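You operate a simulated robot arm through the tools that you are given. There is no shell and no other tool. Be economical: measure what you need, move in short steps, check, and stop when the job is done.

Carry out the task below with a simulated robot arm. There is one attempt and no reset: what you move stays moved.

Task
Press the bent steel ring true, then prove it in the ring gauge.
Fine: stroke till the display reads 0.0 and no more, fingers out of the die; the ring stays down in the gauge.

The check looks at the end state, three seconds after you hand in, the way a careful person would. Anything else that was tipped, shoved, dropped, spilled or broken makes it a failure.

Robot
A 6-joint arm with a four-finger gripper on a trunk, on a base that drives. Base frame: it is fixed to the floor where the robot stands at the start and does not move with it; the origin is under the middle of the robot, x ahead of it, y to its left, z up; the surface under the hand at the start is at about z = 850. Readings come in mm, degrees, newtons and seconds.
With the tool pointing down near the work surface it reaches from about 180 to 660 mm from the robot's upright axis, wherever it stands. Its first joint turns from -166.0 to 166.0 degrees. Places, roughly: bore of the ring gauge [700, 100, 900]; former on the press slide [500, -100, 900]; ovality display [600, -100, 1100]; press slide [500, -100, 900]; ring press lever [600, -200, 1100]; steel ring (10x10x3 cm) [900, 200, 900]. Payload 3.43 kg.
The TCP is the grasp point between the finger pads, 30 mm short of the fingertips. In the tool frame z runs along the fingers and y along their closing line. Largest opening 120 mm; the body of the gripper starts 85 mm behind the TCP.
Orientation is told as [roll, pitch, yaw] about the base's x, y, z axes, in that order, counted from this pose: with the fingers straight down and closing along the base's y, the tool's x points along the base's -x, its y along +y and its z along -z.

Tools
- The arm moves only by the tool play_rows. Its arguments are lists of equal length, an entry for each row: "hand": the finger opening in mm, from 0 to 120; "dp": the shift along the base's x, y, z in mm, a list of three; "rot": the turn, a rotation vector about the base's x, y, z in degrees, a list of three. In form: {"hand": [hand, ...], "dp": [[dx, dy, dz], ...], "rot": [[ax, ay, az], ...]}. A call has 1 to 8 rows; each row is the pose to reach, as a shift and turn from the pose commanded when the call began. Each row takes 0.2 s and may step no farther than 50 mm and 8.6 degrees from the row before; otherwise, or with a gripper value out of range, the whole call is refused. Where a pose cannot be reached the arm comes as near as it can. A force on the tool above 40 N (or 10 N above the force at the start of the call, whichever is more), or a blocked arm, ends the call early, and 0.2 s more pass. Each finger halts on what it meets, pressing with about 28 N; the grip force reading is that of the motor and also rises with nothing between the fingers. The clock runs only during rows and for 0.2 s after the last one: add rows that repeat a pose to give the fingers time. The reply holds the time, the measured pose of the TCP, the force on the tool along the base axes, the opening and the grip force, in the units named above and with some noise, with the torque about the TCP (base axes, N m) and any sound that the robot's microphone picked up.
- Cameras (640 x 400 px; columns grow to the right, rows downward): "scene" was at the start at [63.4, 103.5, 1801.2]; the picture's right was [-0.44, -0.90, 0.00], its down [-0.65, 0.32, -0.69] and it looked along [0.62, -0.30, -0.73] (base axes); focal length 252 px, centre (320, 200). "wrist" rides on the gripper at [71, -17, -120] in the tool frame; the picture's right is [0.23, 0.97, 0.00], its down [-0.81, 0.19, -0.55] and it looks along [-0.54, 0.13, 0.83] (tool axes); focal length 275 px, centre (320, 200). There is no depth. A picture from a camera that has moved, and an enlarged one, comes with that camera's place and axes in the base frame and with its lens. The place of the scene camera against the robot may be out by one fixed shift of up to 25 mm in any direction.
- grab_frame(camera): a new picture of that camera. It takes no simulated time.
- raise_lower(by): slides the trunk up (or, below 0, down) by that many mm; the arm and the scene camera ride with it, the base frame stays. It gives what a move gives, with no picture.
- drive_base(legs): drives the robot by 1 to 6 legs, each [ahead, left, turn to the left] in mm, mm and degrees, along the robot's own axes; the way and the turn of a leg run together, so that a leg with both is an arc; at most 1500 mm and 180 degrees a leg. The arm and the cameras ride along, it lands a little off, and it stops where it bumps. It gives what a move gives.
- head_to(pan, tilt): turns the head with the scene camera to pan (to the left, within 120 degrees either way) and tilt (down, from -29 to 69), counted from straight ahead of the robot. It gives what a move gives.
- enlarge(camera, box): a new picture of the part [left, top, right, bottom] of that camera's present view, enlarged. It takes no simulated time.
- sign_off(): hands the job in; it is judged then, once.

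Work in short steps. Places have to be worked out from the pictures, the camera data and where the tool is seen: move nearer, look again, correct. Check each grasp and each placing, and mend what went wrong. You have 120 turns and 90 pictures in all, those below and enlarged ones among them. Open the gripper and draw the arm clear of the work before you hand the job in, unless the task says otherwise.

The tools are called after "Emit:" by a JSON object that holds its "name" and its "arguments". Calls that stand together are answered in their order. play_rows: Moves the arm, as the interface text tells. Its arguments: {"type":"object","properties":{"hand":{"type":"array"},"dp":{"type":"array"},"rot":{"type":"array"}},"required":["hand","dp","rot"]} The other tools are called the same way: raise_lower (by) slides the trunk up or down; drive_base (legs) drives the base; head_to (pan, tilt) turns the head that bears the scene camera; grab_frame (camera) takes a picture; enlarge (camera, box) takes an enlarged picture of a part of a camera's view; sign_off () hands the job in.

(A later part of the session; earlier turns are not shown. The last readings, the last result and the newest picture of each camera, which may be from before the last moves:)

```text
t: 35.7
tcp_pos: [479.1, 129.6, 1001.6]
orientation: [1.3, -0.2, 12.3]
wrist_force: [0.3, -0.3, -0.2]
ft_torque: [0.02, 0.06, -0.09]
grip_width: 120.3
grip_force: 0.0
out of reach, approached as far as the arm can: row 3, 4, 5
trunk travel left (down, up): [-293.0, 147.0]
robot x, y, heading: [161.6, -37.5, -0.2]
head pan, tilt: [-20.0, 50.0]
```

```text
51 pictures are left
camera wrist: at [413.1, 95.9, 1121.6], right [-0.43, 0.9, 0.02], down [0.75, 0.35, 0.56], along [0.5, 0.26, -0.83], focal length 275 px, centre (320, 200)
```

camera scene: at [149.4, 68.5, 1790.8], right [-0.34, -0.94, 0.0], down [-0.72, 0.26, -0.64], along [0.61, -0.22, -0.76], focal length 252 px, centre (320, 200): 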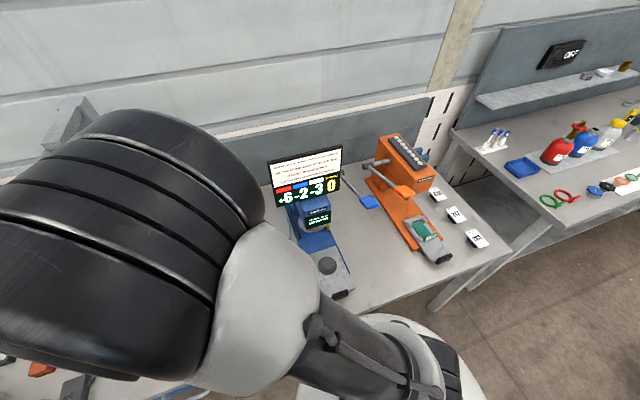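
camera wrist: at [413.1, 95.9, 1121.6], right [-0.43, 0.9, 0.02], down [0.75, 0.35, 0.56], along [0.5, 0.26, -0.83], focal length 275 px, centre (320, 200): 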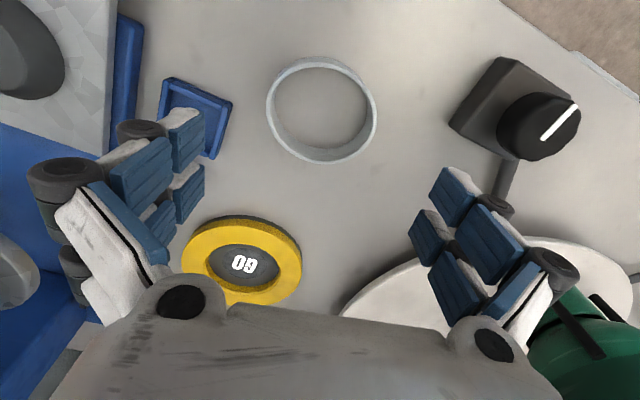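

Small IK shortfalls appear in this close posture. I back the base 80 mm and extend the arm by the same amount, to be in a better posture.

Emit:
{"name": "drive_base", "arguments": {"legs": [[-80, 0, 0]]}}

Emit:
{"name": "play_rows", "arguments": {"hand": [120, 120, 120], "dp": [[40, 0, 0], [80, 4, 0], [80, 4, 0]], "rot": [[0, 0, 0], [-1, 0, 3], [-1, 0, 3]]}}

```text
t: 36.7
tcp_pos: [399.2, 129.7, 1002.1]
orientation: [1.2, -0.3, 11.3]
wrist_force: [0.0, -0.8, -1.1]
ft_torque: [0.01, -0.06, -0.03]
grip_width: 119.9
grip_force: 0.1
trunk travel left (down, up): [-293.0, 147.0]
robot x, y, heading: [84.8, -38.1, -0.4]
head pan, tilt: [-20.0, 50.0]
```

```text
t: 37.5
tcp_pos: [470.9, 124.4, 993.9]
orientation: [2.6, -0.5, 10.4]
wrist_force: [-0.4, -3.2, 0.3]
ft_torque: [0.21, -0.06, 0.38]
grip_width: 119.8
grip_force: 0.1
out of reach, approached as far as the arm can: row 1, 2, 3
trunk travel left (down, up): [-293.0, 147.0]
robot x, y, heading: [86.4, -35.7, -0.3]
head pan, tilt: [-20.0, 50.0]
```

Still limited, so I suspect a joint limit with the arm turned left. I drive the robot 150 mm left (free of the leg back here), with the arm carried along, then bring the arm back right.

Emit:
{"name": "play_rows", "arguments": {"hand": [120, 120, 120, 120], "dp": [[-10, -40, 10], [-20, -80, 20], [-30, -120, 40], [-30, -150, 60]], "rot": [[-1, 0, -3], [-2, 0, -6], [-2.6, 0.5, -8], [-2.6, 0.5, -10]]}}

Emit:
{"name": "drive_base", "arguments": {"legs": [[0, 150, 0]]}}

Emit:
{"name": "grab_frame", "arguments": {"camera": "wrist"}}

```text
t: 38.5
tcp_pos: [468.6, -13.3, 1047.9]
orientation: [-6.2, -3.0, 12.9]
wrist_force: [-2.7, 0.1, 0.1]
ft_torque: [-0.01, -0.14, 0.09]
grip_width: 120.2
grip_force: 0.1
out of reach, approached as far as the arm can: row 1, 2, 3, 4
trunk travel left (down, up): [-293.0, 147.0]
robot x, y, heading: [86.2, -41.3, -0.0]
head pan, tilt: [-20.0, 50.0]
```

```text
t: 39.9
tcp_pos: [455.7, 147.7, 1045.9]
orientation: [-4.2, -1.1, 5.6]
wrist_force: [-0.3, 0.7, 0.3]
ft_torque: [-0.06, 0.0, 0.01]
grip_width: 120.1
grip_force: 0.0
trunk travel left (down, up): [-293.0, 147.0]
robot x, y, heading: [85.6, 107.8, -0.0]
head pan, tilt: [-20.0, 50.0]
```

```text
50 pictures are left
camera wrist: at [383.2, 131.9, 1166.2], right [-0.32, 0.94, -0.08], down [0.77, 0.31, 0.55], along [0.55, 0.12, -0.83], focal length 275 px, centre (320, 200)
```

wrist: 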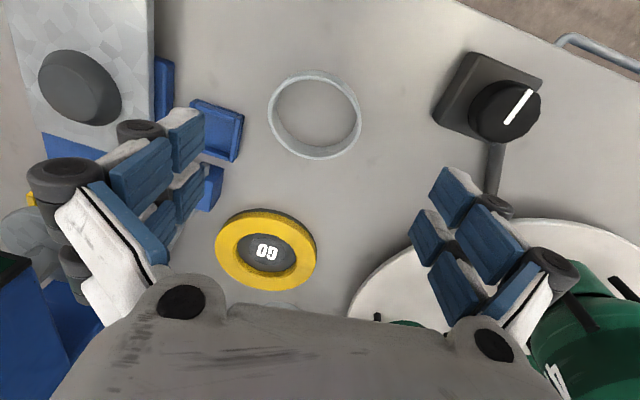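

The wrist seems stuck against a joint limit. I raise high with orientation zeroed to see whether the solver recovers.

Emit:
{"name": "play_rows", "arguments": {"hand": [120, 120, 120, 120, 120, 120, 120, 120], "dp": [[0, 0, 45], [0, -10, 90], [0, -20, 135], [0, -30, 180], [0, -40, 225], [0, -50, 270], [0, -60, 315], [0, -60, 315]], "rot": [[1, 0, -1], [2, 0.5, -2], [3, 1, -3], [4, 1, -4], [4.2, 1.1, -5.6], [4.2, 1.1, -5.6], [4.2, 1.1, -5.6], [4.2, 1.1, -5.6]]}}

Emit:
{"name": "head_to", "arguments": {"pan": 10, "tilt": 45}}

Emit:
{"name": "grab_frame", "arguments": {"camera": "scene"}}

```text
t: 41.7
tcp_pos: [456.5, 88.0, 1362.2]
orientation: [0.1, -0.2, 0.0]
wrist_force: [0.3, 0.3, -0.6]
ft_torque: [0.0, 0.05, -0.01]
grip_width: 120.0
grip_force: 0.0
trunk travel left (down, up): [-293.0, 147.0]
robot x, y, heading: [83.3, 111.6, -0.2]
head pan, tilt: [-20.0, 50.0]
```

```text
t: 42.6
tcp_pos: [454.8, 87.7, 1361.9]
orientation: [0.2, -0.2, 0.0]
wrist_force: [-0.3, 0.0, -1.1]
ft_torque: [-0.01, 0.0, -0.04]
grip_width: 120.2
grip_force: 0.0
trunk travel left (down, up): [-293.0, 147.0]
robot x, y, heading: [88.3, 108.9, -0.1]
head pan, tilt: [10.0, 45.0]
```

```text
49 pictures are left
camera scene: at [156.4, 263.3, 1797.0], right [0.17, -0.98, 0.0], down [-0.7, -0.12, -0.71], along [0.7, 0.12, -0.71], focal length 252 px, centre (320, 200)
```

scene: 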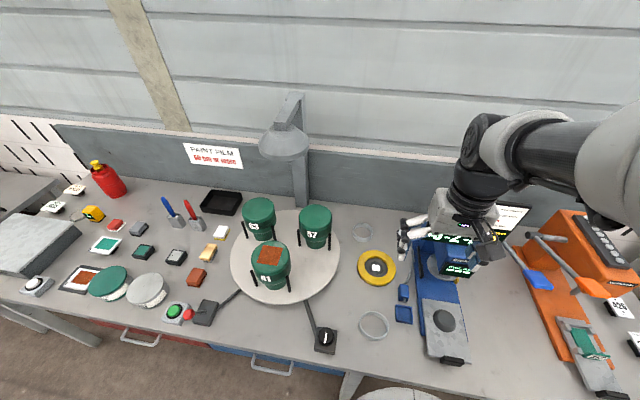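

Posture recovered. Now I move above the near ring and descend vertically, without yaw first.

Emit:
{"name": "play_rows", "arguments": {"hand": [120, 120, 120, 120, 120, 120, 120, 120], "dp": [[10, 20, -30], [20, 46, -60], [22, 46, -105], [22, 46, -150], [22, 46, -195], [22, 46, -240], [22, 46, -285], [22, 46, -330]], "rot": [[0, 0, 0], [0, 0, 0], [0, 0, 0], [0, 0, 0], [0, 0, 0], [0, 0, 0], [0, 0, 0], [0, 0, 0]]}}

Emit:
{"name": "grab_frame", "arguments": {"camera": "wrist"}}

```text
t: 44.5
tcp_pos: [480.0, 133.6, 1030.6]
orientation: [0.0, -0.2, -0.1]
wrist_force: [0.1, -1.0, -0.9]
ft_torque: [0.02, 0.04, -0.05]
grip_width: 119.8
grip_force: 0.1
trunk travel left (down, up): [-293.0, 147.0]
robot x, y, heading: [88.4, 109.0, -0.0]
head pan, tilt: [10.0, 45.0]
```

```text
48 pictures are left
camera wrist: at [407.7, 116.8, 1150.4], right [-0.23, 0.97, 0.0], down [0.81, 0.19, 0.56], along [0.54, 0.13, -0.83], focal length 275 px, centre (320, 200)
```

wrist: 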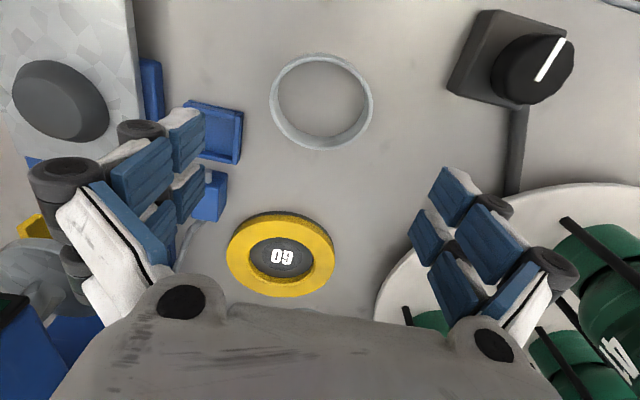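

Emit:
{"name": "enlarge", "arguments": {"camera": "wrist", "box": [260, 45, 380, 160]}}

```text
3.48 times, centred on (320, 102) of wrist
camera zoom: at [407.7, 116.8, 1150.4], right [-0.23, 0.97, 0.0], down [0.81, 0.19, 0.56], along [0.54, 0.13, -0.83], focal length 958 px, centre (320, 539)
```

zoom: 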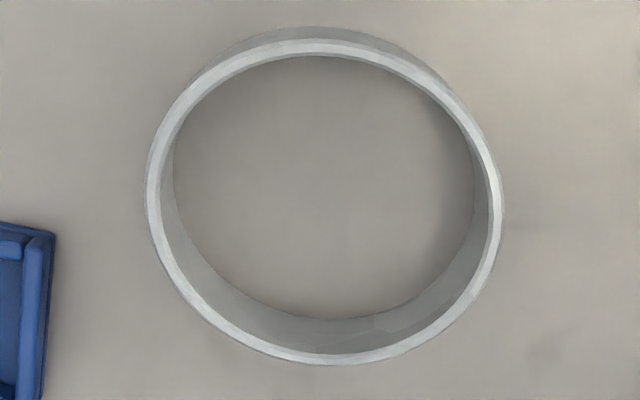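

Ring centre ≈ (476,135), long axis at ≈100° from x. I turn the tool by +11° and descend to just over the ring, then check.

Emit:
{"name": "play_rows", "arguments": {"hand": [120, 120, 120, 120, 120, 120], "dp": [[-3, 1, -30], [-3, 1, -70], [-3, 1, -95], [-3, 1, -115], [-3, 1, -115], [-3, 1, -115]], "rot": [[0, 0, 5], [0, 0, 11], [0, 0, 11], [0, 0, 11], [0, 0, 11], [0, 0, 11]]}}

Emit:
{"name": "grab_frame", "arguments": {"camera": "wrist"}}

```text
t: 45.9
tcp_pos: [474.9, 132.7, 918.0]
orientation: [0.1, -0.2, 10.9]
wrist_force: [-0.3, 0.4, 0.4]
ft_torque: [-0.01, -0.02, -0.01]
grip_width: 119.9
grip_force: 0.1
trunk travel left (down, up): [-293.0, 147.0]
robot x, y, heading: [84.8, 112.7, -0.1]
head pan, tilt: [10.0, 45.0]
```

```text
46 pictures are left
camera wrist: at [407.7, 102.3, 1037.5], right [-0.41, 0.91, 0.0], down [0.76, 0.34, 0.56], along [0.51, 0.23, -0.83], focal length 275 px, centre (320, 200)
```

wrist: 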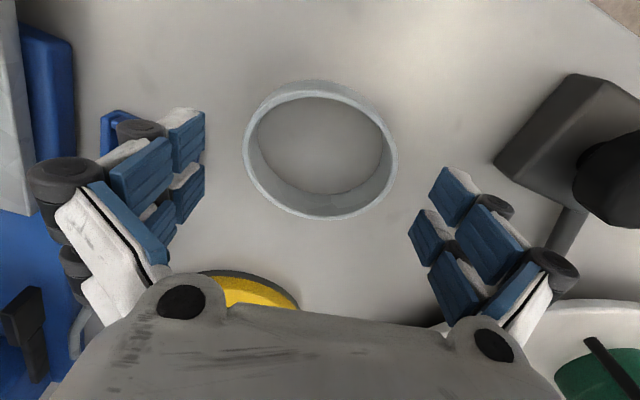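

The ring rim is centred between the fingers (expected (320,158), seen ≈(320,154)). I lower 30 mm and close.

Emit:
{"name": "play_rows", "arguments": {"hand": [120, 120, 120, 105, 90, 85, 85, 85], "dp": [[-1, 1, -15], [-2, 1, -30], [-2, 1, -30], [-2, 1, -30], [-2, 1, -30], [-2, 1, -30], [-2, 1, -30], [-2, 1, -30]], "rot": [[0, 0, 0], [0, 0, 0], [0, 0, 0], [0, 0, 0], [0, 0, 0], [0, 0, 0], [0, 0, 0], [0, 0, 0]]}}

Emit:
{"name": "grab_frame", "arguments": {"camera": "wrist"}}

```text
t: 47.6
tcp_pos: [472.8, 133.6, 886.8]
orientation: [0.0, -0.3, 11.1]
wrist_force: [0.8, -0.1, 7.7]
ft_torque: [-0.02, 0.13, 0.1]
grip_width: 98.9
grip_force: 27.5
trunk travel left (down, up): [-293.0, 147.0]
robot x, y, heading: [80.9, 111.7, 0.3]
head pan, tilt: [10.0, 45.0]
```

```text
45 pictures are left
camera wrist: at [404.7, 103.1, 1007.3], right [-0.41, 0.91, 0.0], down [0.76, 0.34, 0.56], along [0.51, 0.23, -0.83], focal length 275 px, centre (320, 200)
```

wrist: 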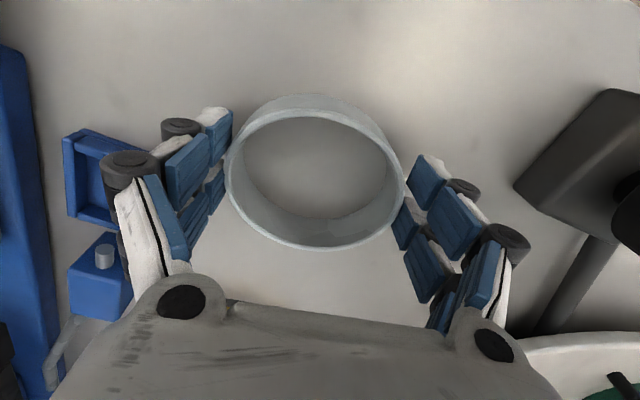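

Held at 98.9 mm: definitely the bent ring. I lift and carry it over toward the former on the slide, staying at z≈1000.

Emit:
{"name": "play_rows", "arguments": {"hand": [85, 85, 85, 85, 85, 85, 85, 85], "dp": [[0, 0, 45], [0, 0, 90], [0, -20, 115], [10, -65, 115], [20, -110, 115], [30, -155, 115], [38, -200, 115], [40, -234, 115]], "rot": [[0, 0, 0], [0, 0, 0], [0, 0, -2], [0, 0, -5], [0, 0, -8], [0, 0, -11], [0, 0, -11], [0, 0, -11]]}}

Emit:
{"name": "grab_frame", "arguments": {"camera": "wrist"}}

Emit:
{"name": "grab_frame", "arguments": {"camera": "scene"}}

```text
t: 49.5
tcp_pos: [517.1, -101.7, 1001.3]
orientation: [0.3, -0.2, 0.0]
wrist_force: [-0.4, -0.5, -1.8]
ft_torque: [0.01, -0.01, -0.04]
grip_width: 98.8
grip_force: 27.6
trunk travel left (down, up): [-293.0, 147.0]
robot x, y, heading: [84.0, 111.2, -0.1]
head pan, tilt: [10.0, 45.0]
```

```text
44 pictures are left
camera wrist: at [444.5, -118.5, 1121.8], right [-0.23, 0.97, 0.0], down [0.81, 0.19, 0.56], along [0.54, 0.13, -0.83], focal length 275 px, centre (320, 200)
```

wrist: 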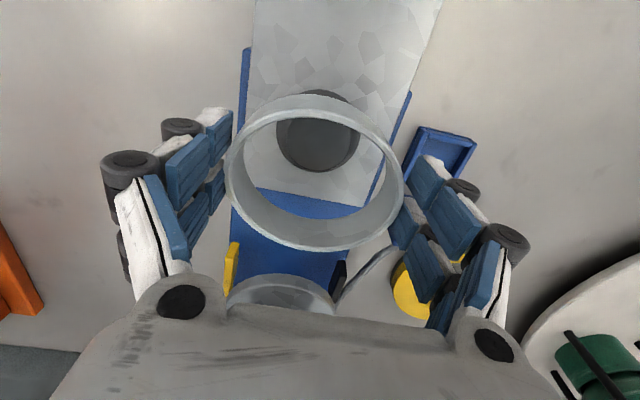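

```text
43 pictures are left
camera scene: at [156.1, 262.2, 1797.2], right [0.17, -0.98, 0.0], down [-0.7, -0.12, -0.71], along [0.7, 0.12, -0.71], focal length 252 px, centre (320, 200)
```

scene: 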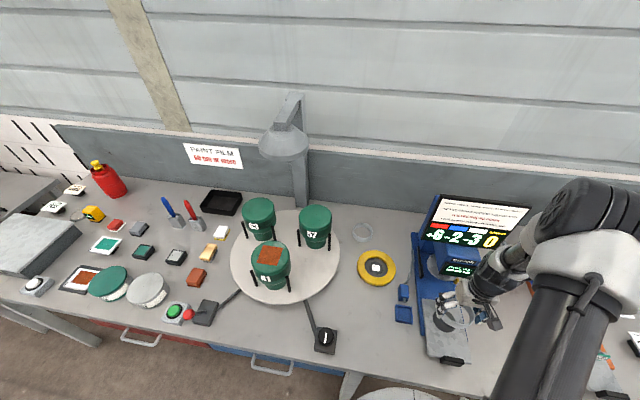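

The former (≈(519,-102)) shows centred inside the ring. I lower in steps watching the force.

Emit:
{"name": "play_rows", "arguments": {"hand": [85, 85, 85, 85, 85], "dp": [[1, 0, -30], [2, 0, -55], [2, 0, -70], [2, 0, -78], [2, 0, -78]], "rot": [[0, 0, 0], [0, 0, 0], [0, 0, 0], [0, 0, 0], [0, 0, 0]]}}

Emit:
{"name": "grab_frame", "arguments": {"camera": "wrist"}}

```text
t: 50.6
tcp_pos: [519.2, -99.7, 922.8]
orientation: [0.0, -0.4, 0.1]
wrist_force: [7.9, 5.7, -1.1]
ft_torque: [0.23, -0.31, 0.06]
grip_width: 99.1
grip_force: 27.8
trunk travel left (down, up): [-293.0, 147.0]
robot x, y, heading: [84.6, 111.7, -0.0]
head pan, tilt: [10.0, 45.0]
```

```text
42 pictures are left
camera wrist: at [446.2, -117.0, 1043.6], right [-0.23, 0.97, 0.0], down [0.81, 0.19, 0.56], along [0.54, 0.13, -0.83], focal length 275 px, centre (320, 200)
```

wrist: 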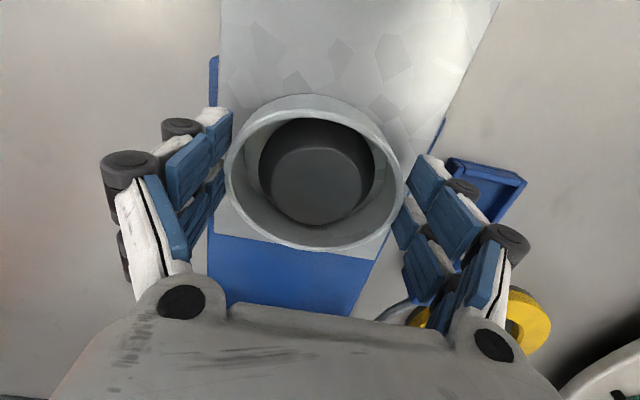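

Slight side force (+x,+y) and the former sits ≈4–5 mm further in +x; I shift up a bit, by that amount, and continue lowering.

Emit:
{"name": "play_rows", "arguments": {"hand": [85, 85, 85, 85, 85], "dp": [[3, 0, 3], [5, 1, 1], [5, 1, -4], [5, 1, -8], [5, 1, -8]], "rot": [[0, 0, 0], [0, 0, 0], [0, 0, 0], [0, 0, 0], [0, 0, 0]]}}

```text
t: 51.9
tcp_pos: [520.6, -100.2, 916.6]
orientation: [0.1, -0.2, 0.0]
wrist_force: [1.5, -1.0, 11.5]
ft_torque: [0.19, 0.38, 0.07]
grip_width: 98.8
grip_force: 27.8
trunk travel left (down, up): [-293.0, 147.0]
robot x, y, heading: [85.4, 107.8, -0.0]
head pan, tilt: [10.0, 45.0]
```

Upward contact at ring bottom ≈ z 880, likely the slide's surface. I check the picture.

Emit:
{"name": "enlarge", "arguments": {"camera": "wrist", "box": [200, 70, 440, 270]}}

```text
2.00 times, centred on (320, 170) of wrist
camera zoom: at [448.1, -116.7, 1036.4], right [-0.23, 0.97, 0.0], down [0.81, 0.19, 0.56], along [0.54, 0.13, -0.83], focal length 551 px, centre (320, 260)
```

zoom: 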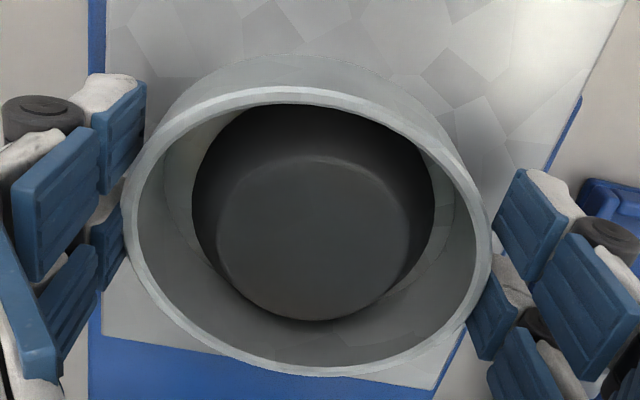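

The ring sits around the former. I release and raise.

Emit:
{"name": "play_rows", "arguments": {"hand": [105, 120, 120, 120, 120, 120, 120], "dp": [[0, 0, 0], [0, 0, 0], [0, 0, 0], [0, 0, 0], [0, 0, 20], [0, 0, 50], [0, 0, 90]], "rot": [[0, 0, 0], [0, 0, 0], [0, 0, 0], [0, 0, 0], [0, 0, 0], [0, 0, 0], [0, 0, 0]]}}

Emit:
{"name": "grab_frame", "arguments": {"camera": "wrist"}}

Emit:
{"name": "enlarge", "arguments": {"camera": "scene", "box": [380, 170, 560, 390]}}

```text
t: 53.5
tcp_pos: [519.6, -98.7, 1004.9]
orientation: [0.1, -0.2, -0.1]
wrist_force: [0.0, -0.2, -0.4]
ft_torque: [0.01, -0.03, 0.02]
grip_width: 120.0
grip_force: 0.0
trunk travel left (down, up): [-293.0, 147.0]
robot x, y, heading: [81.1, 113.7, 0.2]
head pan, tilt: [10.0, 45.0]
```

```text
40 pictures are left
camera wrist: at [446.7, -116.0, 1125.4], right [-0.23, 0.97, 0.0], down [0.81, 0.19, 0.56], along [0.54, 0.13, -0.83], focal length 275 px, centre (320, 200)
```

wrist: 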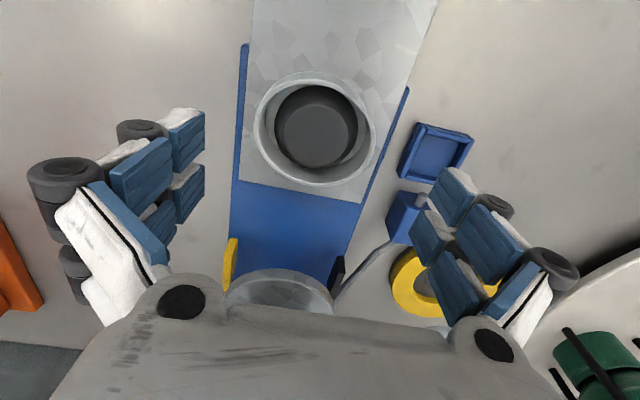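

```text
1.82 times, centred on (470, 280) of scene
camera zoom: at [155.2, 264.1, 1797.1], right [0.17, -0.98, 0.0], down [-0.7, -0.12, -0.71], along [0.7, 0.12, -0.71], focal length 458 px, centre (47, 54)
```

zoom: 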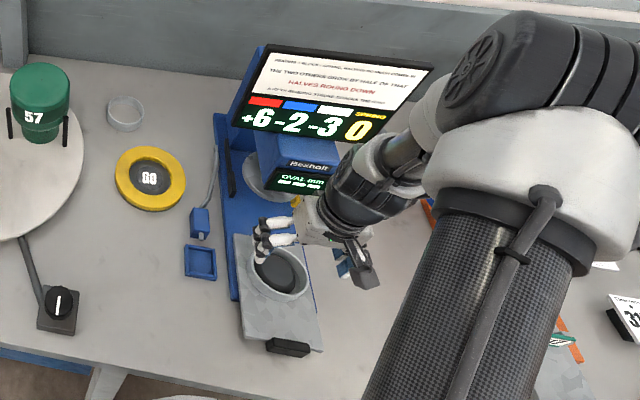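

Ring loaded on the former. Next the slide handle (≈(410,-112)); I move back over it to see it.

Emit:
{"name": "play_rows", "arguments": {"hand": [120, 120, 120], "dp": [[-40, -3, 0], [-75, -6, 0], [-85, -6, 0]], "rot": [[0, 0, 0], [0, 0, 0], [0, 0, 0]]}}

Emit:
{"name": "grab_frame", "arguments": {"camera": "wrist"}}

```text
t: 54.2
tcp_pos: [433.9, -105.4, 1004.2]
orientation: [0.1, -0.2, 0.0]
wrist_force: [0.1, -0.6, 0.1]
ft_torque: [0.03, -0.01, 0.0]
grip_width: 120.0
grip_force: 0.1
trunk travel left (down, up): [-293.0, 147.0]
robot x, y, heading: [82.9, 113.8, -0.1]
head pan, tilt: [10.0, 45.0]
```

```text
38 pictures are left
camera wrist: at [362.2, -122.2, 1124.6], right [-0.23, 0.97, 0.0], down [0.81, 0.19, 0.56], along [0.54, 0.13, -0.83], focal length 275 px, centre (320, 200)
```

wrist: 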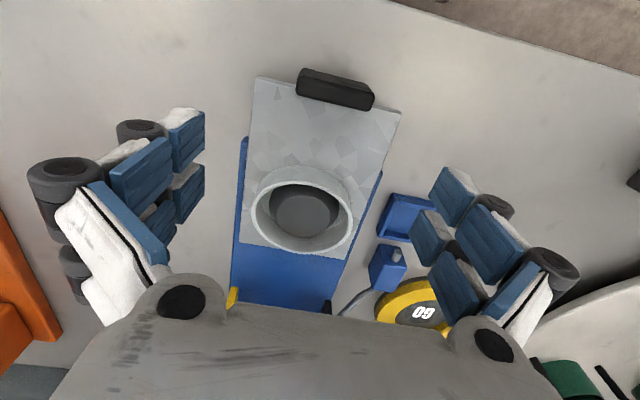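

Handle centre ≈ (402,-99), about 63 mm long across y. I straddle it with fingers at x=400 and close.

Emit:
{"name": "play_rows", "arguments": {"hand": [110, 100, 100, 100, 75, 60, 50, 50], "dp": [[-20, 3, -30], [-34, 6, -70], [-34, 6, -95], [-34, 6, -104], [-34, 6, -104], [-34, 6, -104], [-34, 6, -104], [-34, 6, -104]], "rot": [[0, 0, 0], [0, 0, 0], [0, 0, 0], [0, 0, 0], [0, 0, 0], [0, 0, 0], [0, 0, 0], [0, 0, 0]]}}

Emit:
{"name": "grab_frame", "arguments": {"camera": "wrist"}}

```text
t: 55.6
tcp_pos: [399.2, -96.4, 904.5]
orientation: [-0.1, -0.5, 0.1]
wrist_force: [-0.2, 11.4, 59.0]
ft_torque: [1.75, -0.96, 0.19]
grip_width: 94.7
grip_force: 34.9
trunk travel left (down, up): [-293.0, 147.0]
robot x, y, heading: [83.5, 110.6, -0.1]
head pan, tilt: [10.0, 45.0]
stopped in row 6: the force on the tool passed its limit at 43 N (the readings are from after the stop); the commanded pose is now the measured one
```

```text
37 pictures are left
camera wrist: at [327.0, -113.3, 1024.6], right [-0.23, 0.97, 0.0], down [0.81, 0.19, 0.56], along [0.55, 0.13, -0.83], focal length 275 px, centre (320, 200)
```

wrist: 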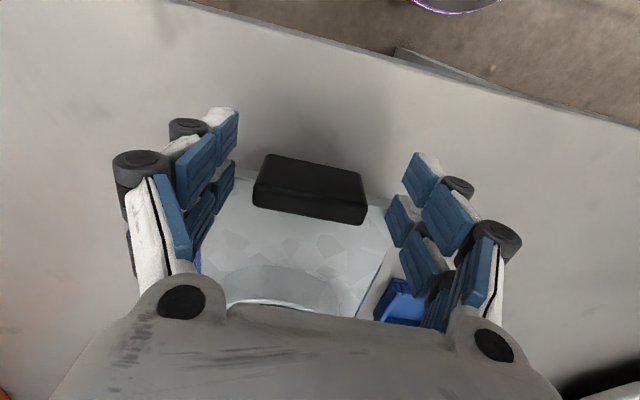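

The fingertips pressed on the slide's top. I raise 8 mm and close on the handle at that height.

Emit:
{"name": "play_rows", "arguments": {"hand": [100, 100, 90, 75, 60, 50, 50, 50], "dp": [[0, 0, 8], [-2, -2, 8], [-2, -2, 8], [-2, -2, 8], [-2, -2, 8], [-2, -2, 8], [-2, -2, 8], [-2, -2, 8]], "rot": [[0, 0, 0], [0, 0, 0], [0, 0, 0], [0, 0, 0], [0, 0, 0], [0, 0, 0], [0, 0, 0], [0, 0, 0]]}}

Emit:
{"name": "grab_frame", "arguments": {"camera": "wrist"}}

```text
t: 57.4
tcp_pos: [397.0, -98.3, 912.9]
orientation: [-0.2, -0.6, 0.0]
wrist_force: [-0.5, 9.4, 64.6]
ft_torque: [1.56, -0.78, 0.4]
grip_width: 59.8
grip_force: 45.0
trunk travel left (down, up): [-293.0, 147.0]
robot x, y, heading: [83.8, 112.5, -0.2]
head pan, tilt: [10.0, 45.0]
```

```text
36 pictures are left
camera wrist: at [324.7, -115.9, 1031.9], right [-0.23, 0.97, -0.01], down [0.8, 0.19, 0.56], along [0.55, 0.12, -0.83], focal length 275 px, centre (320, 200)
```

wrist: 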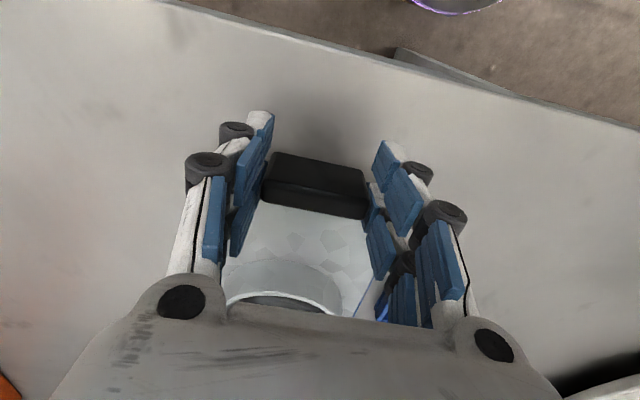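

Gripped, but the arcing fingers still press down (64 N). I open slightly, raise, and regrip.

Emit:
{"name": "play_rows", "arguments": {"hand": [75, 75, 75, 60, 50, 50], "dp": [[0, 0, 6], [0, 0, 12], [0, 0, 12], [0, 0, 12], [0, 0, 12], [0, 0, 12]], "rot": [[0, 0, 0], [0, 0, 0], [0, 0, 0], [0, 0, 0], [0, 0, 0], [0, 0, 0]]}}

```text
t: 58.8
tcp_pos: [398.7, -99.3, 921.3]
orientation: [0.1, -0.5, 0.0]
wrist_force: [-0.1, 1.8, -0.1]
ft_torque: [0.02, -0.03, 0.08]
grip_width: 59.7
grip_force: 38.8
trunk travel left (down, up): [-293.0, 147.0]
robot x, y, heading: [85.3, 113.4, -0.2]
head pan, tilt: [10.0, 45.0]
```

Clean grip on the handle. I push the slide in along +x, in smaller steps.

Emit:
{"name": "play_rows", "arguments": {"hand": [50, 50, 50, 50, 50, 50], "dp": [[15, 0, 0], [30, 0, 0], [45, 0, 0], [60, 0, 0], [75, 0, 0], [90, 0, 0]], "rot": [[0, 0, 0], [0, 0, 0], [0, 0, 0], [0, 0, 0], [0, 0, 0], [0, 0, 0]]}}

Emit:
{"name": "grab_frame", "arguments": {"camera": "wrist"}}

Emit:
{"name": "enlarge", "arguments": {"camera": "scene", "box": [400, 170, 560, 390]}}

```text
t: 60.2
tcp_pos: [491.1, -100.4, 921.3]
orientation: [-0.1, -0.6, 0.0]
wrist_force: [1.6, 9.0, -1.0]
ft_torque: [0.37, 0.64, -0.03]
grip_width: 59.6
grip_force: 45.5
trunk travel left (down, up): [-293.0, 147.0]
robot x, y, heading: [84.8, 106.7, 0.1]
head pan, tilt: [10.0, 45.0]
```

```text
35 pictures are left
camera wrist: at [417.7, -116.1, 1041.7], right [-0.23, 0.97, 0.0], down [0.81, 0.19, 0.56], along [0.55, 0.13, -0.83], focal length 275 px, centre (320, 200)
```

wrist: 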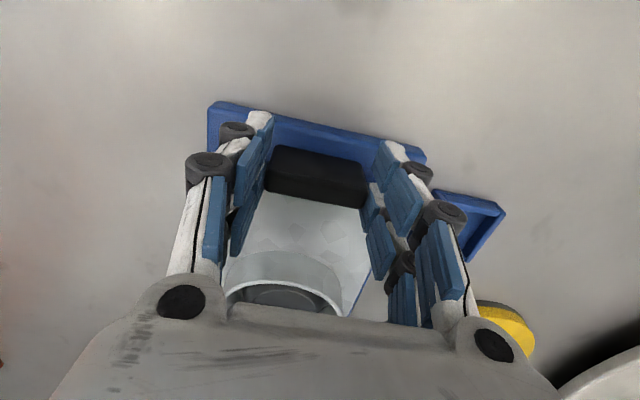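

```text
1.82 times, centred on (480, 280) of scene
camera zoom: at [157.2, 265.0, 1797.0], right [0.17, -0.98, 0.0], down [-0.7, -0.12, -0.71], along [0.7, 0.12, -0.71], focal length 458 px, centre (29, 54)
```

zoom: 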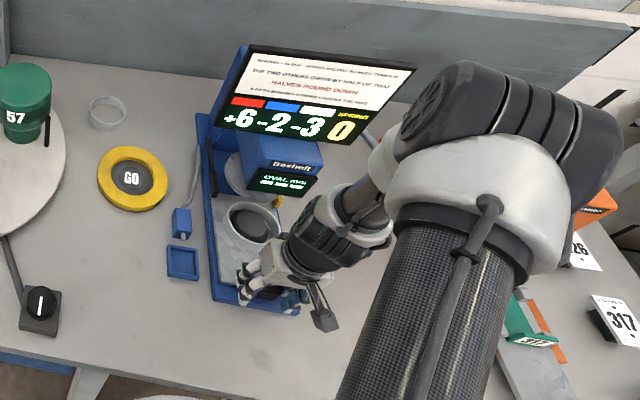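

The slide moves well. I go on the remaining ≈35 mm in small rows.

Emit:
{"name": "play_rows", "arguments": {"hand": [50, 50, 50, 50, 50], "dp": [[10, 0, 0], [20, 0, 0], [28, 0, 0], [36, 0, 0], [36, 0, 0]], "rot": [[0, 0, 0], [0, 0, 0], [0, 0, 0], [0, 0, 0], [0, 0, 0]]}}

Emit:
{"name": "enlarge", "arguments": {"camera": "scene", "box": [420, 180, 540, 330]}}

```text
t: 61.4
tcp_pos: [525.1, -99.2, 921.9]
orientation: [-0.1, -0.4, 0.0]
wrist_force: [1.2, 8.0, 3.3]
ft_torque: [0.64, 0.56, 0.11]
grip_width: 59.6
grip_force: 45.7
trunk travel left (down, up): [-293.0, 147.0]
robot x, y, heading: [87.7, 113.6, 0.2]
head pan, tilt: [10.0, 45.0]
```

```text
2.67 times, centred on (480, 255) of scene
camera zoom: at [156.4, 264.7, 1797.0], right [0.17, -0.98, 0.0], down [-0.7, -0.12, -0.71], along [0.7, 0.12, -0.71], focal length 671 px, centre (-107, 53)
```

zoom: 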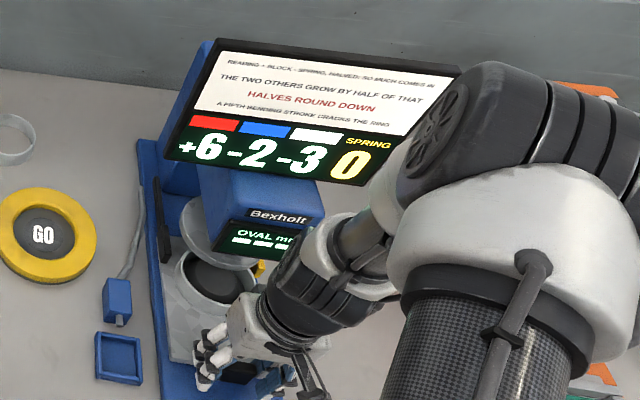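

Still dashes; the ring isn't fully under the ram yet. I continue until it stops.

Emit:
{"name": "play_rows", "arguments": {"hand": [50, 50, 50, 50, 50, 50], "dp": [[8, 0, 0], [16, 0, 0], [24, 0, 0], [32, 0, 0], [40, 0, 0], [40, 0, 0]], "rot": [[0, 0, 0], [0, 0, 0], [0, 0, 0], [0, 0, 0], [0, 0, 0], [0, 0, 0]]}}

Emit:
{"name": "enlarge", "arguments": {"camera": "scene", "box": [420, 180, 540, 330]}}

```text
t: 62.8
tcp_pos: [565.1, -98.6, 922.3]
orientation: [-0.2, -0.4, 0.0]
wrist_force: [3.2, 17.1, 2.4]
ft_torque: [1.2, 0.08, -0.23]
grip_width: 59.5
grip_force: 45.1
trunk travel left (down, up): [-293.0, 147.0]
robot x, y, heading: [86.3, 111.0, 0.1]
head pan, tilt: [10.0, 45.0]
```

```text
2.67 times, centred on (480, 255) of scene
camera zoom: at [156.7, 265.9, 1796.8], right [0.17, -0.98, 0.0], down [-0.7, -0.12, -0.71], along [0.7, 0.12, -0.71], focal length 671 px, centre (-107, 53)
```

zoom: 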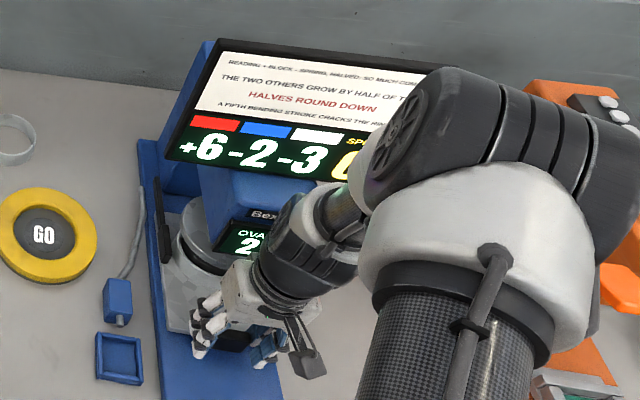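

The display now shows a number. A few more millimetres to find the end stop.

Emit:
{"name": "play_rows", "arguments": {"hand": [50, 50, 50, 50], "dp": [[5, -1, 0], [10, -1, 0], [15, -1, 0], [15, -1, 0]], "rot": [[0, 0, 0], [0, 0, 0], [0, 0, 0], [0, 0, 0]]}}

Emit:
{"name": "grab_frame", "arguments": {"camera": "wrist"}}

```text
t: 63.8
tcp_pos: [570.2, -99.3, 921.7]
orientation: [0.4, 0.4, -0.1]
wrist_force: [-34.0, 7.1, 7.2]
ft_torque: [0.1, 0.93, 0.28]
grip_width: 60.0
grip_force: 44.4
trunk travel left (down, up): [-293.0, 147.0]
robot x, y, heading: [83.3, 111.1, -0.1]
head pan, tilt: [10.0, 45.0]
```

```text
31 pictures are left
camera wrist: at [499.4, -117.2, 1042.2], right [-0.23, 0.97, 0.01], down [0.81, 0.19, 0.55], along [0.53, 0.13, -0.84], focal length 275 px, centre (320, 200)
```

wrist: 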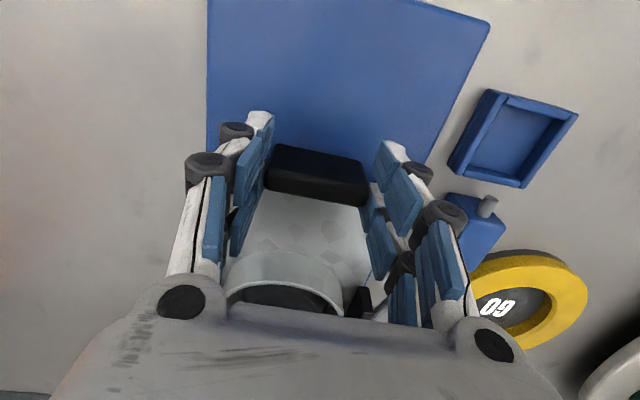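

The slide is at its end stop (34 N). I release, back out, and raise the arm clear to read the display.

Emit:
{"name": "play_rows", "arguments": {"hand": [80, 90, 90, 90, 90, 90, 90, 90], "dp": [[-4, 0, 0], [-4, 0, 0], [-4, 0, 20], [-25, 0, 45], [-60, 0, 70], [-100, 10, 90], [-140, 25, 100], [-160, 60, 105]], "rot": [[0, 0, 0], [0, 0, 0], [0, 0, 0], [0, 0, 0], [0, 0, 0], [0, 0, 0], [0, 0, 0], [0, 0, 0]]}}

Emit:
{"name": "enlarge", "arguments": {"camera": "scene", "box": [410, 170, 560, 320]}}

```text
t: 65.6
tcp_pos: [420.9, -40.7, 1027.5]
orientation: [-0.1, -0.5, 0.0]
wrist_force: [-0.2, 0.0, -0.2]
ft_torque: [-0.06, 0.0, 0.02]
grip_width: 89.9
grip_force: 0.1
trunk travel left (down, up): [-293.0, 147.0]
robot x, y, heading: [85.3, 111.8, -0.0]
head pan, tilt: [10.0, 45.0]
```

```text
2.67 times, centred on (485, 245) of scene
camera zoom: at [156.4, 265.7, 1796.8], right [0.17, -0.98, 0.0], down [-0.7, -0.12, -0.71], along [0.7, 0.12, -0.71], focal length 671 px, centre (-120, 80)
```

zoom: 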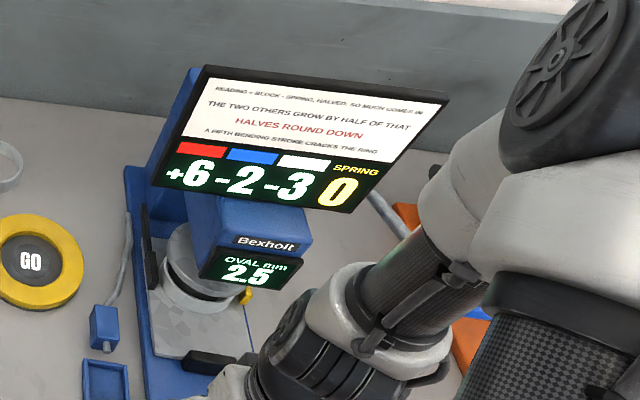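

OVAL reads 2.5 and the board still shows +6 −2 −3. Next the blue lever paddle, which triangulates to ≈(560,-247,1170). I raise the arm and shift the base right so the lever is comfortably in reach.

Emit:
{"name": "play_rows", "arguments": {"hand": [60, 30, 0, 0, 0, 0], "dp": [[0, 0, 40], [0, 0, 85], [0, 0, 130], [0, 0, 175], [0, 0, 220], [0, 0, 260]], "rot": [[0, 0, 0], [0, 0, 0], [0, 0, 0], [0, 0, 0], [0, 0, 0], [0, 0, 0]]}}

Emit:
{"name": "drive_base", "arguments": {"legs": [[0, -190, 0]]}}

Emit:
{"name": "head_to", "arguments": {"pan": -15, "tilt": 40}}

Emit:
{"name": "grab_frame", "arguments": {"camera": "scene"}}

Emit:
{"name": "grab_frame", "arguments": {"camera": "wrist"}}

```text
t: 67.0
tcp_pos: [418.9, -41.3, 1286.7]
orientation: [0.1, -0.4, 0.0]
wrist_force: [-0.1, -0.3, 0.0]
ft_torque: [-0.06, 0.0, 0.0]
grip_width: 0.1
grip_force: 10.3
trunk travel left (down, up): [-293.0, 147.0]
robot x, y, heading: [89.4, 109.6, -0.1]
head pan, tilt: [10.0, 45.0]
```

```text
t: 68.6
tcp_pos: [420.4, -232.9, 1285.9]
orientation: [0.0, -0.5, -0.1]
wrist_force: [-1.0, -0.8, 0.1]
ft_torque: [0.0, 0.0, 0.02]
grip_width: 0.1
grip_force: 28.2
trunk travel left (down, up): [-293.0, 147.0]
robot x, y, heading: [87.8, -79.5, -0.1]
head pan, tilt: [10.0, 45.0]
```

```text
t: 69.5
tcp_pos: [419.3, -232.0, 1286.4]
orientation: [0.1, -0.5, -0.1]
wrist_force: [-0.6, -0.1, -0.4]
ft_torque: [0.0, 0.01, 0.0]
grip_width: 0.1
grip_force: 28.7
trunk travel left (down, up): [-293.0, 147.0]
robot x, y, heading: [80.1, -74.8, -0.2]
head pan, tilt: [-15.0, 40.0]
```

```text
29 pictures are left
camera scene: at [158.5, 38.3, 1804.3], right [-0.26, -0.97, 0.0], down [-0.62, 0.17, -0.77], along [0.74, -0.2, -0.64], focal length 252 px, centre (320, 200)
```

scene: 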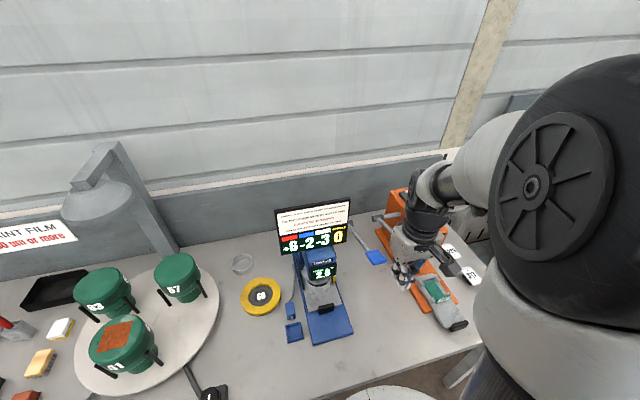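

```text
28 pictures are left
camera wrist: at [347.5, -248.3, 1405.9], right [-0.23, 0.97, 0.0], down [0.81, 0.19, 0.56], along [0.54, 0.13, -0.83], focal length 275 px, centre (320, 200)
```

wrist: 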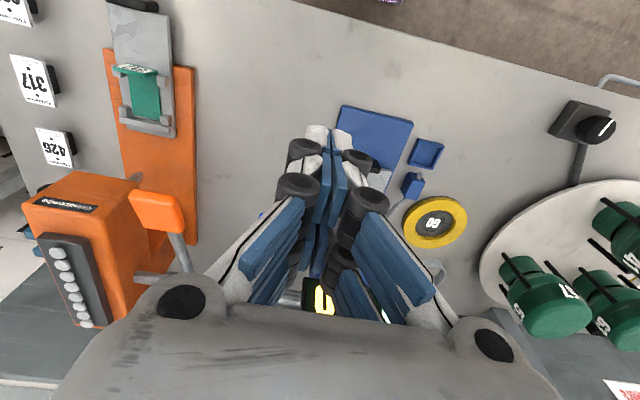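

The scene camera now has a clear view. I zoom on the press, displays and lever.

Emit:
{"name": "enlarge", "arguments": {"camera": "scene", "box": [265, 190, 405, 290]}}

```text
4.00 times, centred on (335, 240) of scene
camera zoom: at [158.5, 38.3, 1804.3], right [-0.26, -0.97, 0.0], down [-0.62, 0.17, -0.77], along [0.74, -0.2, -0.64], focal length 1006 px, centre (260, 40)
```

zoom: 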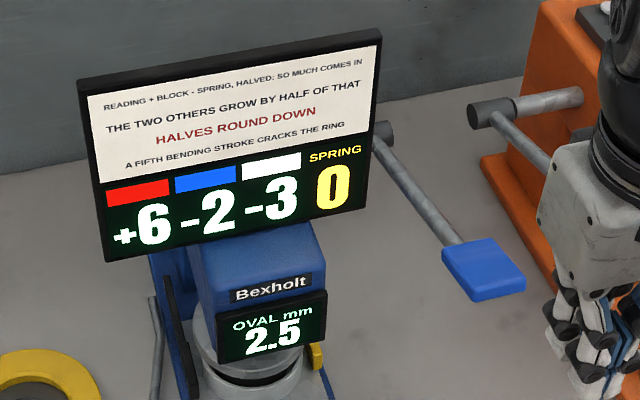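

Paddle position agrees (≈(560,-250,1165)). I bring the closed fingers above it.

Emit:
{"name": "play_rows", "arguments": {"hand": [0, 0, 0, 0, 0], "dp": [[40, -5, 0], [85, -10, 0], [130, -17, 0], [141, -17, -30], [141, -17, -50]], "rot": [[0, 0, 0], [0, 0, 0], [0, 0, 0], [0, 0, 0], [0, 0, 0]]}}

Emit:
{"name": "enlarge", "arguments": {"camera": "scene", "box": [265, 180, 425, 300]}}

```text
t: 70.7
tcp_pos: [561.2, -247.9, 1235.3]
orientation: [0.0, -0.3, -0.1]
wrist_force: [0.1, -0.1, 0.8]
ft_torque: [0.03, -0.03, -0.02]
grip_width: 0.0
grip_force: 28.1
trunk travel left (down, up): [-293.0, 147.0]
robot x, y, heading: [86.1, -76.7, 0.3]
head pan, tilt: [-15.0, 40.0]
```

```text
3.33 times, centred on (345, 240) of scene
camera zoom: at [158.9, 38.2, 1804.3], right [-0.26, -0.97, 0.0], down [-0.62, 0.17, -0.77], along [0.74, -0.2, -0.64], focal length 839 px, centre (237, 67)
```

zoom: 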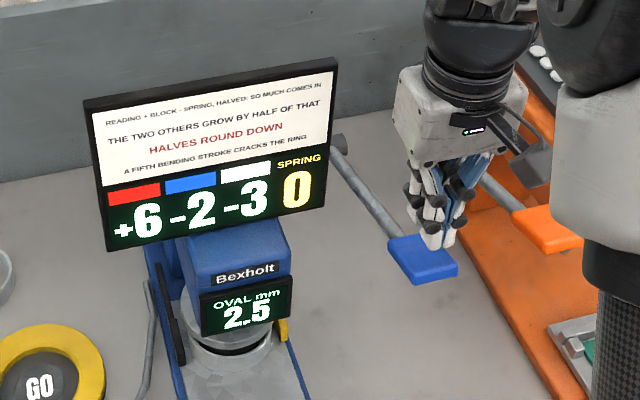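

Fingers will land on the paddle. I lower gently with small steps to find contact.

Emit:
{"name": "play_rows", "arguments": {"hand": [0, 0, 0, 0, 0, 0], "dp": [[2, 4, -10], [4, 6, -20], [4, 6, -28], [4, 6, -36], [4, 6, -44], [4, 6, -44]], "rot": [[0, 0, 0], [0, 0, 0], [0, 0, 0], [0, 0, 0], [0, 0, 0], [0, 0, 0]]}}

Emit:
{"name": "enlarge", "arguments": {"camera": "scene", "box": [265, 180, 425, 300]}}

```text
t: 72.1
tcp_pos: [564.8, -242.2, 1192.3]
orientation: [-0.1, -0.4, -0.1]
wrist_force: [-0.3, -0.4, 2.4]
ft_torque: [0.01, 0.05, -0.01]
grip_width: 6.0
grip_force: 33.4
trunk travel left (down, up): [-293.0, 147.0]
robot x, y, heading: [84.5, -81.1, 0.4]
head pan, tilt: [-15.0, 40.0]
```

```text
3.33 times, centred on (345, 240) of scene
camera zoom: at [158.3, 38.5, 1804.3], right [-0.26, -0.97, 0.0], down [-0.62, 0.17, -0.77], along [0.74, -0.2, -0.64], focal length 839 px, centre (237, 67)
```

zoom: 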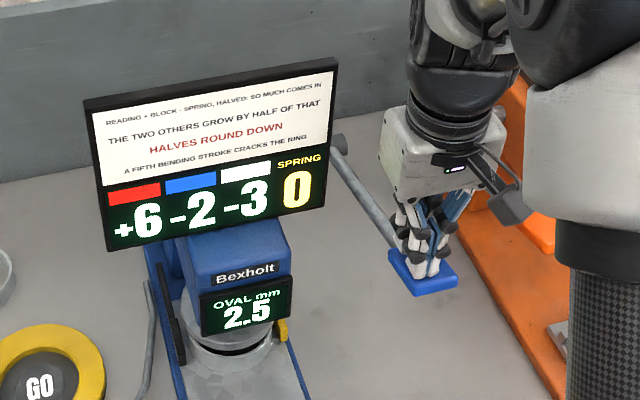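

Contact made and the paddle just starts to move (2.4 N), display still 2.5. I press 20 mm more and read.

Emit:
{"name": "play_rows", "arguments": {"hand": [0, 0, 0, 0], "dp": [[0, 0, -7], [0, 0, -14], [0, 0, -20], [0, 0, -20]], "rot": [[0, 0, 0], [0, 0, 0], [0, 0, 0], [0, 0, 0]]}}

```text
t: 73.1
tcp_pos: [564.7, -242.0, 1170.3]
orientation: [0.1, -0.4, -0.1]
wrist_force: [-0.5, 0.5, 2.4]
ft_torque: [0.01, 0.08, 0.03]
grip_width: 6.2
grip_force: 33.7
trunk travel left (down, up): [-293.0, 147.0]
robot x, y, heading: [85.7, -78.2, -0.1]
head pan, tilt: [-15.0, 40.0]
```

Only 2.4 N. I continue 30 mm, in small rows.

Emit:
{"name": "play_rows", "arguments": {"hand": [0, 0, 0, 0, 0], "dp": [[0, 0, -8], [0, 0, -16], [1, 0, -24], [2, 0, -32], [2, 0, -32]], "rot": [[0, 0, 0], [0, 0, 0], [0, 0, 0], [0, 0, 0], [0, 0, 0]]}}

Emit:
{"name": "enlarge", "arguments": {"camera": "scene", "box": [265, 180, 425, 300]}}

```text
t: 74.3
tcp_pos: [567.7, -243.1, 1140.0]
orientation: [0.0, -0.5, -0.1]
wrist_force: [-1.0, 0.9, 3.2]
ft_torque: [0.01, 0.09, -0.01]
grip_width: 6.0
grip_force: 32.8
trunk travel left (down, up): [-293.0, 147.0]
robot x, y, heading: [82.1, -75.9, -0.2]
head pan, tilt: [-15.0, 40.0]
```

```text
3.33 times, centred on (345, 240) of scene
camera zoom: at [158.0, 38.4, 1804.3], right [-0.26, -0.97, 0.0], down [-0.62, 0.17, -0.77], along [0.74, -0.2, -0.64], focal length 839 px, centre (237, 67)
```

zoom: 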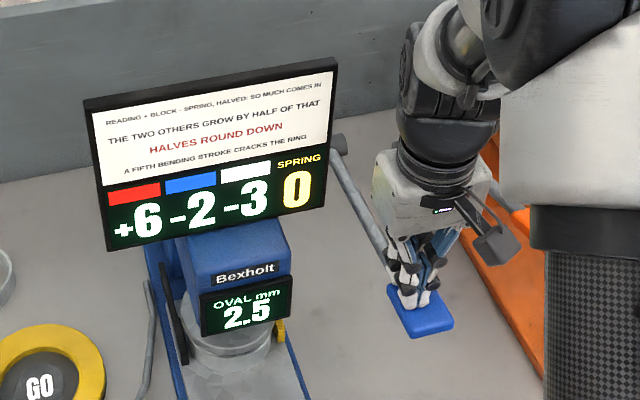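

Still 2.5, low force. I continue 25 mm more.

Emit:
{"name": "play_rows", "arguments": {"hand": [0, 0, 0, 0, 0], "dp": [[1, 0, -7], [2, 0, -14], [3, 0, -20], [4, 0, -26], [4, 0, -26]], "rot": [[0, 0, 0], [0, 0, 0], [0, 0, 0], [0, 0, 0], [0, 0, 0]]}}

```text
t: 75.5
tcp_pos: [570.1, -242.0, 1113.1]
orientation: [0.0, -0.4, -0.1]
wrist_force: [-3.1, -1.1, 4.1]
ft_torque: [0.0, 0.04, 0.0]
grip_width: 5.9
grip_force: 33.3
trunk travel left (down, up): [-293.0, 147.0]
robot x, y, heading: [85.2, -80.8, -0.1]
head pan, tilt: [-15.0, 40.0]
```

Emit:
{"name": "play_rows", "arguments": {"hand": [0, 0, 0, 0, 0], "dp": [[2, 0, -6], [3, 0, -12], [5, 0, -18], [6, 0, -24], [6, 0, -24]], "rot": [[0, 0, 0], [0, 0, 0], [0, 0, 0], [0, 0, 0], [0, 0, 0]]}}

Emit:
{"name": "enlarge", "arguments": {"camera": "scene", "box": [265, 180, 425, 300]}}

```text
t: 76.7
tcp_pos: [576.7, -241.6, 1089.2]
orientation: [0.0, -0.4, -0.2]
wrist_force: [-2.7, 1.2, 5.0]
ft_torque: [-0.01, 0.11, 0.01]
grip_width: 5.8
grip_force: 33.4
trunk travel left (down, up): [-293.0, 147.0]
robot x, y, heading: [87.4, -82.3, -0.1]
head pan, tilt: [-15.0, 40.0]
```

```text
3.33 times, centred on (345, 240) of scene
camera zoom: at [157.4, 38.5, 1804.4], right [-0.26, -0.97, 0.0], down [-0.62, 0.17, -0.77], along [0.74, -0.2, -0.64], focal length 839 px, centre (237, 67)
```

zoom: 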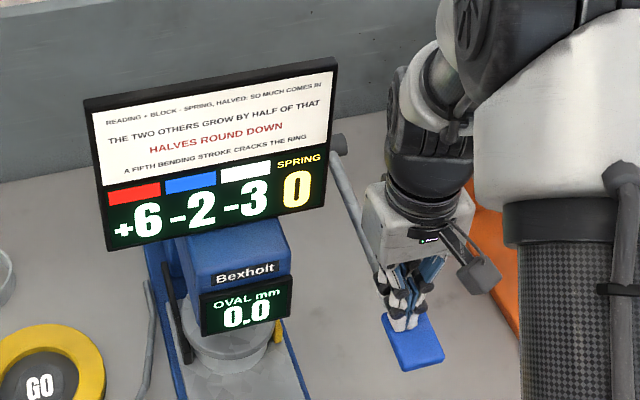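

OVAL reads 0.0 now. I stop here and let the lever back up slowly along its arc.

Emit:
{"name": "play_rows", "arguments": {"hand": [0, 0, 0, 0, 0, 0, 0, 0], "dp": [[-2, 0, 12], [-4, 0, 24], [-6, 0, 38], [-8, 0, 52], [-10, 0, 68], [-11, 0, 84], [-12, 0, 102], [-12, 0, 130]], "rot": [[0, 0, 0], [0, 0, 0], [0, 0, 0], [0, 0, 0], [0, 0, 0], [0, 0, 0], [0, 0, 0], [0, 0, 0]]}}

Emit:
{"name": "enlarge", "arguments": {"camera": "scene", "box": [265, 180, 425, 300]}}

```text
t: 78.5
tcp_pos: [563.6, -241.0, 1220.7]
orientation: [0.0, -0.3, -0.2]
wrist_force: [0.8, 0.2, -0.8]
ft_torque: [-0.03, -0.03, 0.01]
grip_width: 0.1
grip_force: 33.8
trunk travel left (down, up): [-293.0, 147.0]
robot x, y, heading: [84.8, -78.8, 0.0]
head pan, tilt: [-15.0, 40.0]
```

```text
3.33 times, centred on (345, 240) of scene
camera zoom: at [157.5, 38.6, 1804.3], right [-0.26, -0.97, 0.0], down [-0.62, 0.17, -0.77], along [0.74, -0.2, -0.64], focal length 839 px, centre (237, 67)
```

zoom: 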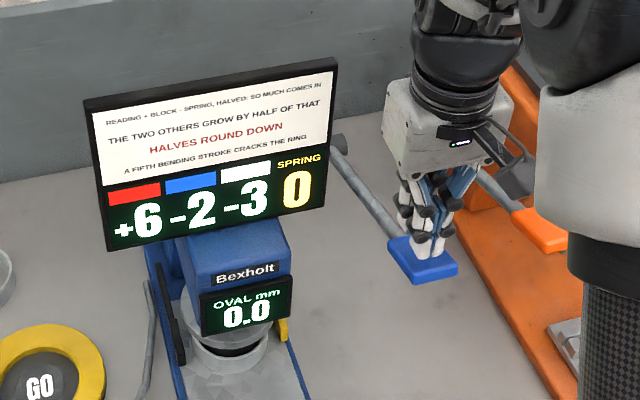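

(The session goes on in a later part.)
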